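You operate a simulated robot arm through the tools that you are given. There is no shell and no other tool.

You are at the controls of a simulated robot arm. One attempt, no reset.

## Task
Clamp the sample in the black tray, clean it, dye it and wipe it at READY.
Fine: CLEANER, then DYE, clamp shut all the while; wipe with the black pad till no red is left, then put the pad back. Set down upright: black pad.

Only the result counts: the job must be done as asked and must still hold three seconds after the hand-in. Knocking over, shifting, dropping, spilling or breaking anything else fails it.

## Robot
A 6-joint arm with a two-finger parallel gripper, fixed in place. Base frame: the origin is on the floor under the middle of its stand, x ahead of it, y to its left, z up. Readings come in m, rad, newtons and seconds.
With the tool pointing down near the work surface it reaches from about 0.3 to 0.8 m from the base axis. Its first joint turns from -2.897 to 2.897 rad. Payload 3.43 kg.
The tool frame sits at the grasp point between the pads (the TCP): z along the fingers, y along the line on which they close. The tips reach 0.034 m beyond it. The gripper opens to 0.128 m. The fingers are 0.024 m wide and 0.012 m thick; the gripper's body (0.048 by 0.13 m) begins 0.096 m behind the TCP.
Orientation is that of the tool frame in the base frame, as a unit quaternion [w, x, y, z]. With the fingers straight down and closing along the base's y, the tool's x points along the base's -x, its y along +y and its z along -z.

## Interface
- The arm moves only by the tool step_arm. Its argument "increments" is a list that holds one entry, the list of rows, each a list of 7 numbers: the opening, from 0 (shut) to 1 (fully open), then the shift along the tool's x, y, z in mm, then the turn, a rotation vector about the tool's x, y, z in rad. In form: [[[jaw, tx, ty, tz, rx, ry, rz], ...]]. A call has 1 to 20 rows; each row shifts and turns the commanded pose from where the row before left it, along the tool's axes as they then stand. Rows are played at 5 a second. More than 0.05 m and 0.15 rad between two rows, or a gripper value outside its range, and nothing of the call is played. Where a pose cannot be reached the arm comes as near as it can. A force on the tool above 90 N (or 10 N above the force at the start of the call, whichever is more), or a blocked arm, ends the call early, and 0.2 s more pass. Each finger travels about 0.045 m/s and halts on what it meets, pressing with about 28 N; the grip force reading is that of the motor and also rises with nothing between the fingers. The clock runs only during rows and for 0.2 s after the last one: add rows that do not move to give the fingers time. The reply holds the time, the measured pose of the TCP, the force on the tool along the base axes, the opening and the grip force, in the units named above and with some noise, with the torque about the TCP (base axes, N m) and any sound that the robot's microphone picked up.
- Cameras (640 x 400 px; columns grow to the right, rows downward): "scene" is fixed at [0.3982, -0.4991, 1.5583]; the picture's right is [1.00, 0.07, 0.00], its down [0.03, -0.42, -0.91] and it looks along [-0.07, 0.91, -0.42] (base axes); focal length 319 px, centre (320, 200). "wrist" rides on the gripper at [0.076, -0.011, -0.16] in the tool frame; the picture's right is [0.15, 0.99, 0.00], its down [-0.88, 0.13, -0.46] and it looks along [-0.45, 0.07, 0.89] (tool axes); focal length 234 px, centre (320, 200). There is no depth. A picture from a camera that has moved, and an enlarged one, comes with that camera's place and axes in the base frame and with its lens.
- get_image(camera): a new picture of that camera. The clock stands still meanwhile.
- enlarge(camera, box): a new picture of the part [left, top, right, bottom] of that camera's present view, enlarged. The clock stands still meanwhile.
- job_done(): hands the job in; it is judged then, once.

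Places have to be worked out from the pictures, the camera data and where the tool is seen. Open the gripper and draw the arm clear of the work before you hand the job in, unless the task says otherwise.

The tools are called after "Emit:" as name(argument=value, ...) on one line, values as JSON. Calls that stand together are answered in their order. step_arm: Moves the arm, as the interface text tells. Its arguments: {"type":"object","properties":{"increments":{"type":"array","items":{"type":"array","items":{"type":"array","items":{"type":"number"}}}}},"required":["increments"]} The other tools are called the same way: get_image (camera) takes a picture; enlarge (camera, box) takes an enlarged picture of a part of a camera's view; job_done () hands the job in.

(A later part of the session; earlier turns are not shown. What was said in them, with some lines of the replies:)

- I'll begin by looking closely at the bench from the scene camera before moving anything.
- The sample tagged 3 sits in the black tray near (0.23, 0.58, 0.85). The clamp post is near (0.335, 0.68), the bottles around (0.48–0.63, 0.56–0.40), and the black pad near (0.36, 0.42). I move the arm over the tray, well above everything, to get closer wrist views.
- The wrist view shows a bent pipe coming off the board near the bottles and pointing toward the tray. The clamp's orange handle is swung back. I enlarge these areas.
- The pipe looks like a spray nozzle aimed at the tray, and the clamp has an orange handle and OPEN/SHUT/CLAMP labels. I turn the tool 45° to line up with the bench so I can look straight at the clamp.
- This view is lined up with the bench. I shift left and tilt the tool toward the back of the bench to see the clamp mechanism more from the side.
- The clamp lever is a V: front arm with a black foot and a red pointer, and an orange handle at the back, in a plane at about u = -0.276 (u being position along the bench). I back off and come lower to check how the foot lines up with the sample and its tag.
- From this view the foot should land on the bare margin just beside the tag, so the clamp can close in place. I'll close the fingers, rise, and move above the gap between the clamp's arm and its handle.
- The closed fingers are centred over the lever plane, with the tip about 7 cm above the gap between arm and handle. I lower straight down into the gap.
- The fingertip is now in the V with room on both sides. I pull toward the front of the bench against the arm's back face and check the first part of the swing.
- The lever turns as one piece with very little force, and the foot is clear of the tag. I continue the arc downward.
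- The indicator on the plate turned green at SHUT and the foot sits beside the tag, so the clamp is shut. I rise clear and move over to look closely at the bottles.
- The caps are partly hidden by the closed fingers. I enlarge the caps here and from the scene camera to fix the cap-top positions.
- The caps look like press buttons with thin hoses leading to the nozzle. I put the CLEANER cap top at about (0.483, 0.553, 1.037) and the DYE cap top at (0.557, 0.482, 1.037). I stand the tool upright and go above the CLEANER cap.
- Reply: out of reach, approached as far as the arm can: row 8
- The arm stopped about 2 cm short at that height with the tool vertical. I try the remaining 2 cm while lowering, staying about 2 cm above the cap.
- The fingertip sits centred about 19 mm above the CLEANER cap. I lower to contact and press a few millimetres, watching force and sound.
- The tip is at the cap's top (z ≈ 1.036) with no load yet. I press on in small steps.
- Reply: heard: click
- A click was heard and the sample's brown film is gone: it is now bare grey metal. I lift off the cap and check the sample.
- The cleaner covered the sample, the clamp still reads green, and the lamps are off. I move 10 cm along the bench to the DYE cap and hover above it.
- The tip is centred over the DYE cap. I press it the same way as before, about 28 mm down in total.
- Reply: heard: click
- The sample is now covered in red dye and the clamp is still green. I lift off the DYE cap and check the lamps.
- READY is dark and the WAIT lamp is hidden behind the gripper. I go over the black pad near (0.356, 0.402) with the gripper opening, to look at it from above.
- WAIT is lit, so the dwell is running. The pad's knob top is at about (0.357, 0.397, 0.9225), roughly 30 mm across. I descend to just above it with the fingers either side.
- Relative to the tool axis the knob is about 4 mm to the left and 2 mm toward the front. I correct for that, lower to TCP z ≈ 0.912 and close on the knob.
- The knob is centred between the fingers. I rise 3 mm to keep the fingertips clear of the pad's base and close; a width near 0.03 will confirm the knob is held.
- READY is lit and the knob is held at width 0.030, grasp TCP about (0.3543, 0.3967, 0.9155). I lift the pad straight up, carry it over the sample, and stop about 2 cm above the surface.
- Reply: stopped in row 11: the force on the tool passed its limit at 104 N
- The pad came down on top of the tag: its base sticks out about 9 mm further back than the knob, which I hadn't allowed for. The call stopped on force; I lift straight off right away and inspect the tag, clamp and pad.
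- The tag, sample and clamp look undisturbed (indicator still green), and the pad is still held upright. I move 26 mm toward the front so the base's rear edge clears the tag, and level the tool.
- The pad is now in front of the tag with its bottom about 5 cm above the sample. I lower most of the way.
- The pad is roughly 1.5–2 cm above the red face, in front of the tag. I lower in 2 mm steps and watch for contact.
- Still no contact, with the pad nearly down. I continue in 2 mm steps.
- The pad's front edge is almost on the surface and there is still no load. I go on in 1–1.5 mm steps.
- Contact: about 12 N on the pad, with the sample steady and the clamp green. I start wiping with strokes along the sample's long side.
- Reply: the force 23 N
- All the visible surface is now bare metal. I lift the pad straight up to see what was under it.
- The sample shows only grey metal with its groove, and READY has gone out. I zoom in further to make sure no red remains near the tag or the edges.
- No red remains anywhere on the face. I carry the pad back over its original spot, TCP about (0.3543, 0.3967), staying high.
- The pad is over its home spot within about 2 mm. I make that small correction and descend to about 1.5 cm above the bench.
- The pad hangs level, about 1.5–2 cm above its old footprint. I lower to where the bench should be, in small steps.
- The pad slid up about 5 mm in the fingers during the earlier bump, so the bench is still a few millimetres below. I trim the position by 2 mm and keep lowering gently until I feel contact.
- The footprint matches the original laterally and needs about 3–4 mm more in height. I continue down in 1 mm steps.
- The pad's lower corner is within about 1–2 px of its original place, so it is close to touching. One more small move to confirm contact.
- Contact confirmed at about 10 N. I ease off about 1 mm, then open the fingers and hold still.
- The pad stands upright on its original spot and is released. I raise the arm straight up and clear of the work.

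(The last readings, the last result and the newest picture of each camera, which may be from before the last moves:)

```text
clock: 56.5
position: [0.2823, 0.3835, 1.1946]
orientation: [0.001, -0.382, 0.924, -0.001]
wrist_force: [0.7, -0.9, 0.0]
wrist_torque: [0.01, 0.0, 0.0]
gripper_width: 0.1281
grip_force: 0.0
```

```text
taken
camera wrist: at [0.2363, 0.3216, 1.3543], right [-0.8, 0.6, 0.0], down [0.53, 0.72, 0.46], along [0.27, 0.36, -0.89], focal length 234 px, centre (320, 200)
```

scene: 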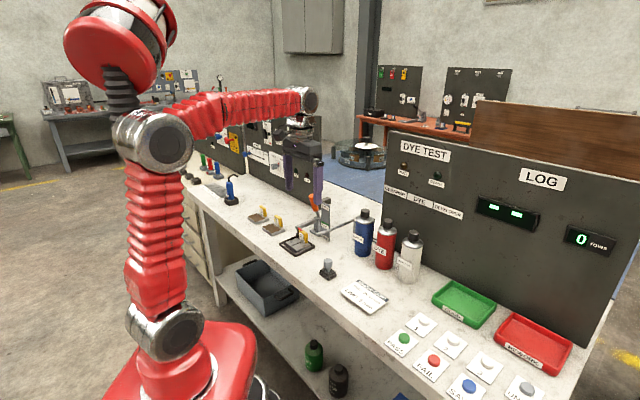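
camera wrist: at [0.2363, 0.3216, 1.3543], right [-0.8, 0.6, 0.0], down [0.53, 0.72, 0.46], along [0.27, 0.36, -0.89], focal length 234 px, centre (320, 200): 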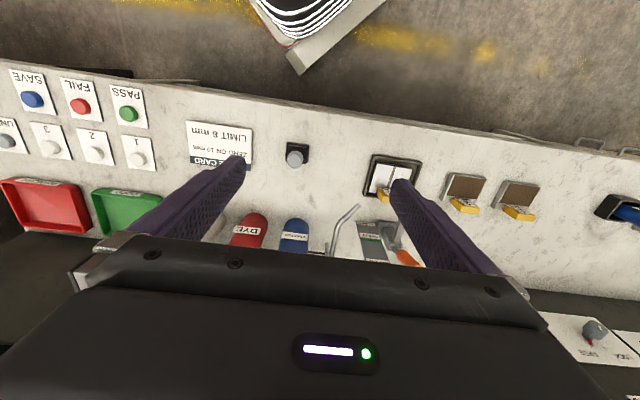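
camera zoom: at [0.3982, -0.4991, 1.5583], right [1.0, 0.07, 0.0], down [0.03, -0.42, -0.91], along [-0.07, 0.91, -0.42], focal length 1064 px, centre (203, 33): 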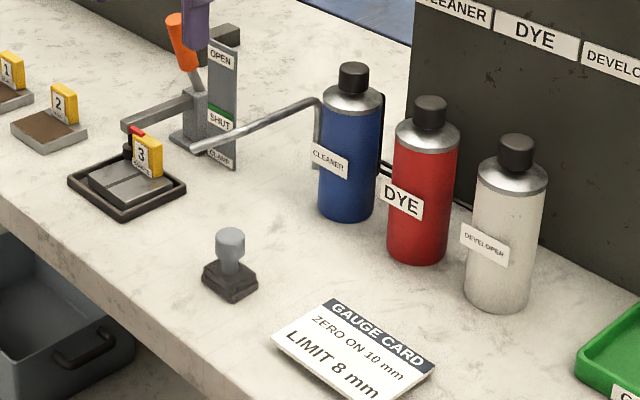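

The pad is home, the bottles are untouched, and the clamp is green at SHUT. I take one last close look at the whole sample face from above.

Emit:
enlarge(camera="wrist", box=[350, 145, 440, 210])

Emit:
enlarge(camera="scene", box=[280, 190, 345, 262])

```text
6.15 times, centred on (395, 178) of wrist
camera zoom: at [0.2363, 0.3216, 1.3543], right [-0.8, 0.6, 0.0], down [0.53, 0.72, 0.46], along [0.27, 0.36, -0.89], focal length 1441 px, centre (-142, 338)
```

zoom: 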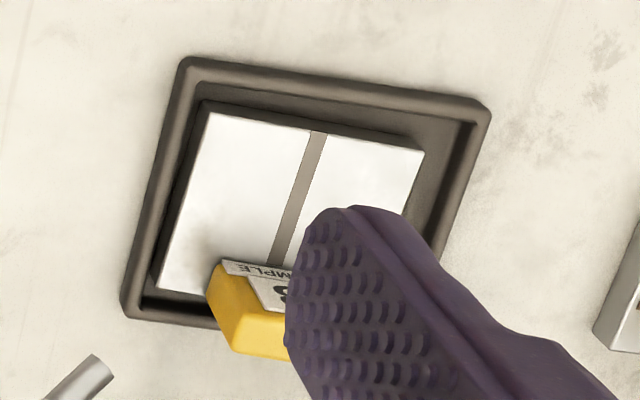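

```text
5.56 times, centred on (312, 226) of scene
camera zoom: at [0.3982, -0.4991, 1.5583], right [1.0, 0.07, 0.0], down [0.03, -0.42, -0.91], along [-0.07, 0.91, -0.42], focal length 1772 px, centre (362, 56)
```

zoom: 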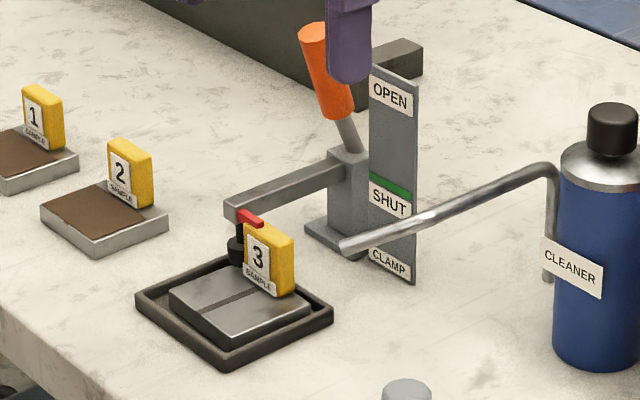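

The sample in the black tray is clamped with the indicator green at SHUT. It has been cleaned, dyed and wiped, with no red left. The pad is back upright on its spot, and the gripper is open and clear, so I hand the job in.

Emit:
job_done()

```text
The job is handed in.
```

Sample 3 in the black tray was clamped, sprayed with CLEANER, then DYE, and wiped with the black pad once READY lit. The job is handed in; I don't have the verdict.

- **Clamp:** the indicator showed green at SHUT from closing to hand-in.
- **Wipe:** close-ups from both cameras show bare grey metal and no red on the parts of the face I could see.
- **Pad:** it is back upright on its original spot, to within a few millimetres.
- **Arm:** the gripper is open and clear of the work.

**Collision:** on the first approach to wipe, I brought the pad down on top of the sample's number tag. The force peaked at 104 N and the move stopped. I lifted off straight away. In the pictures the sample, tag and clamp looked undisturbed; the pad slid up about 5 mm in the fingers and I allowed for that when setting it down.
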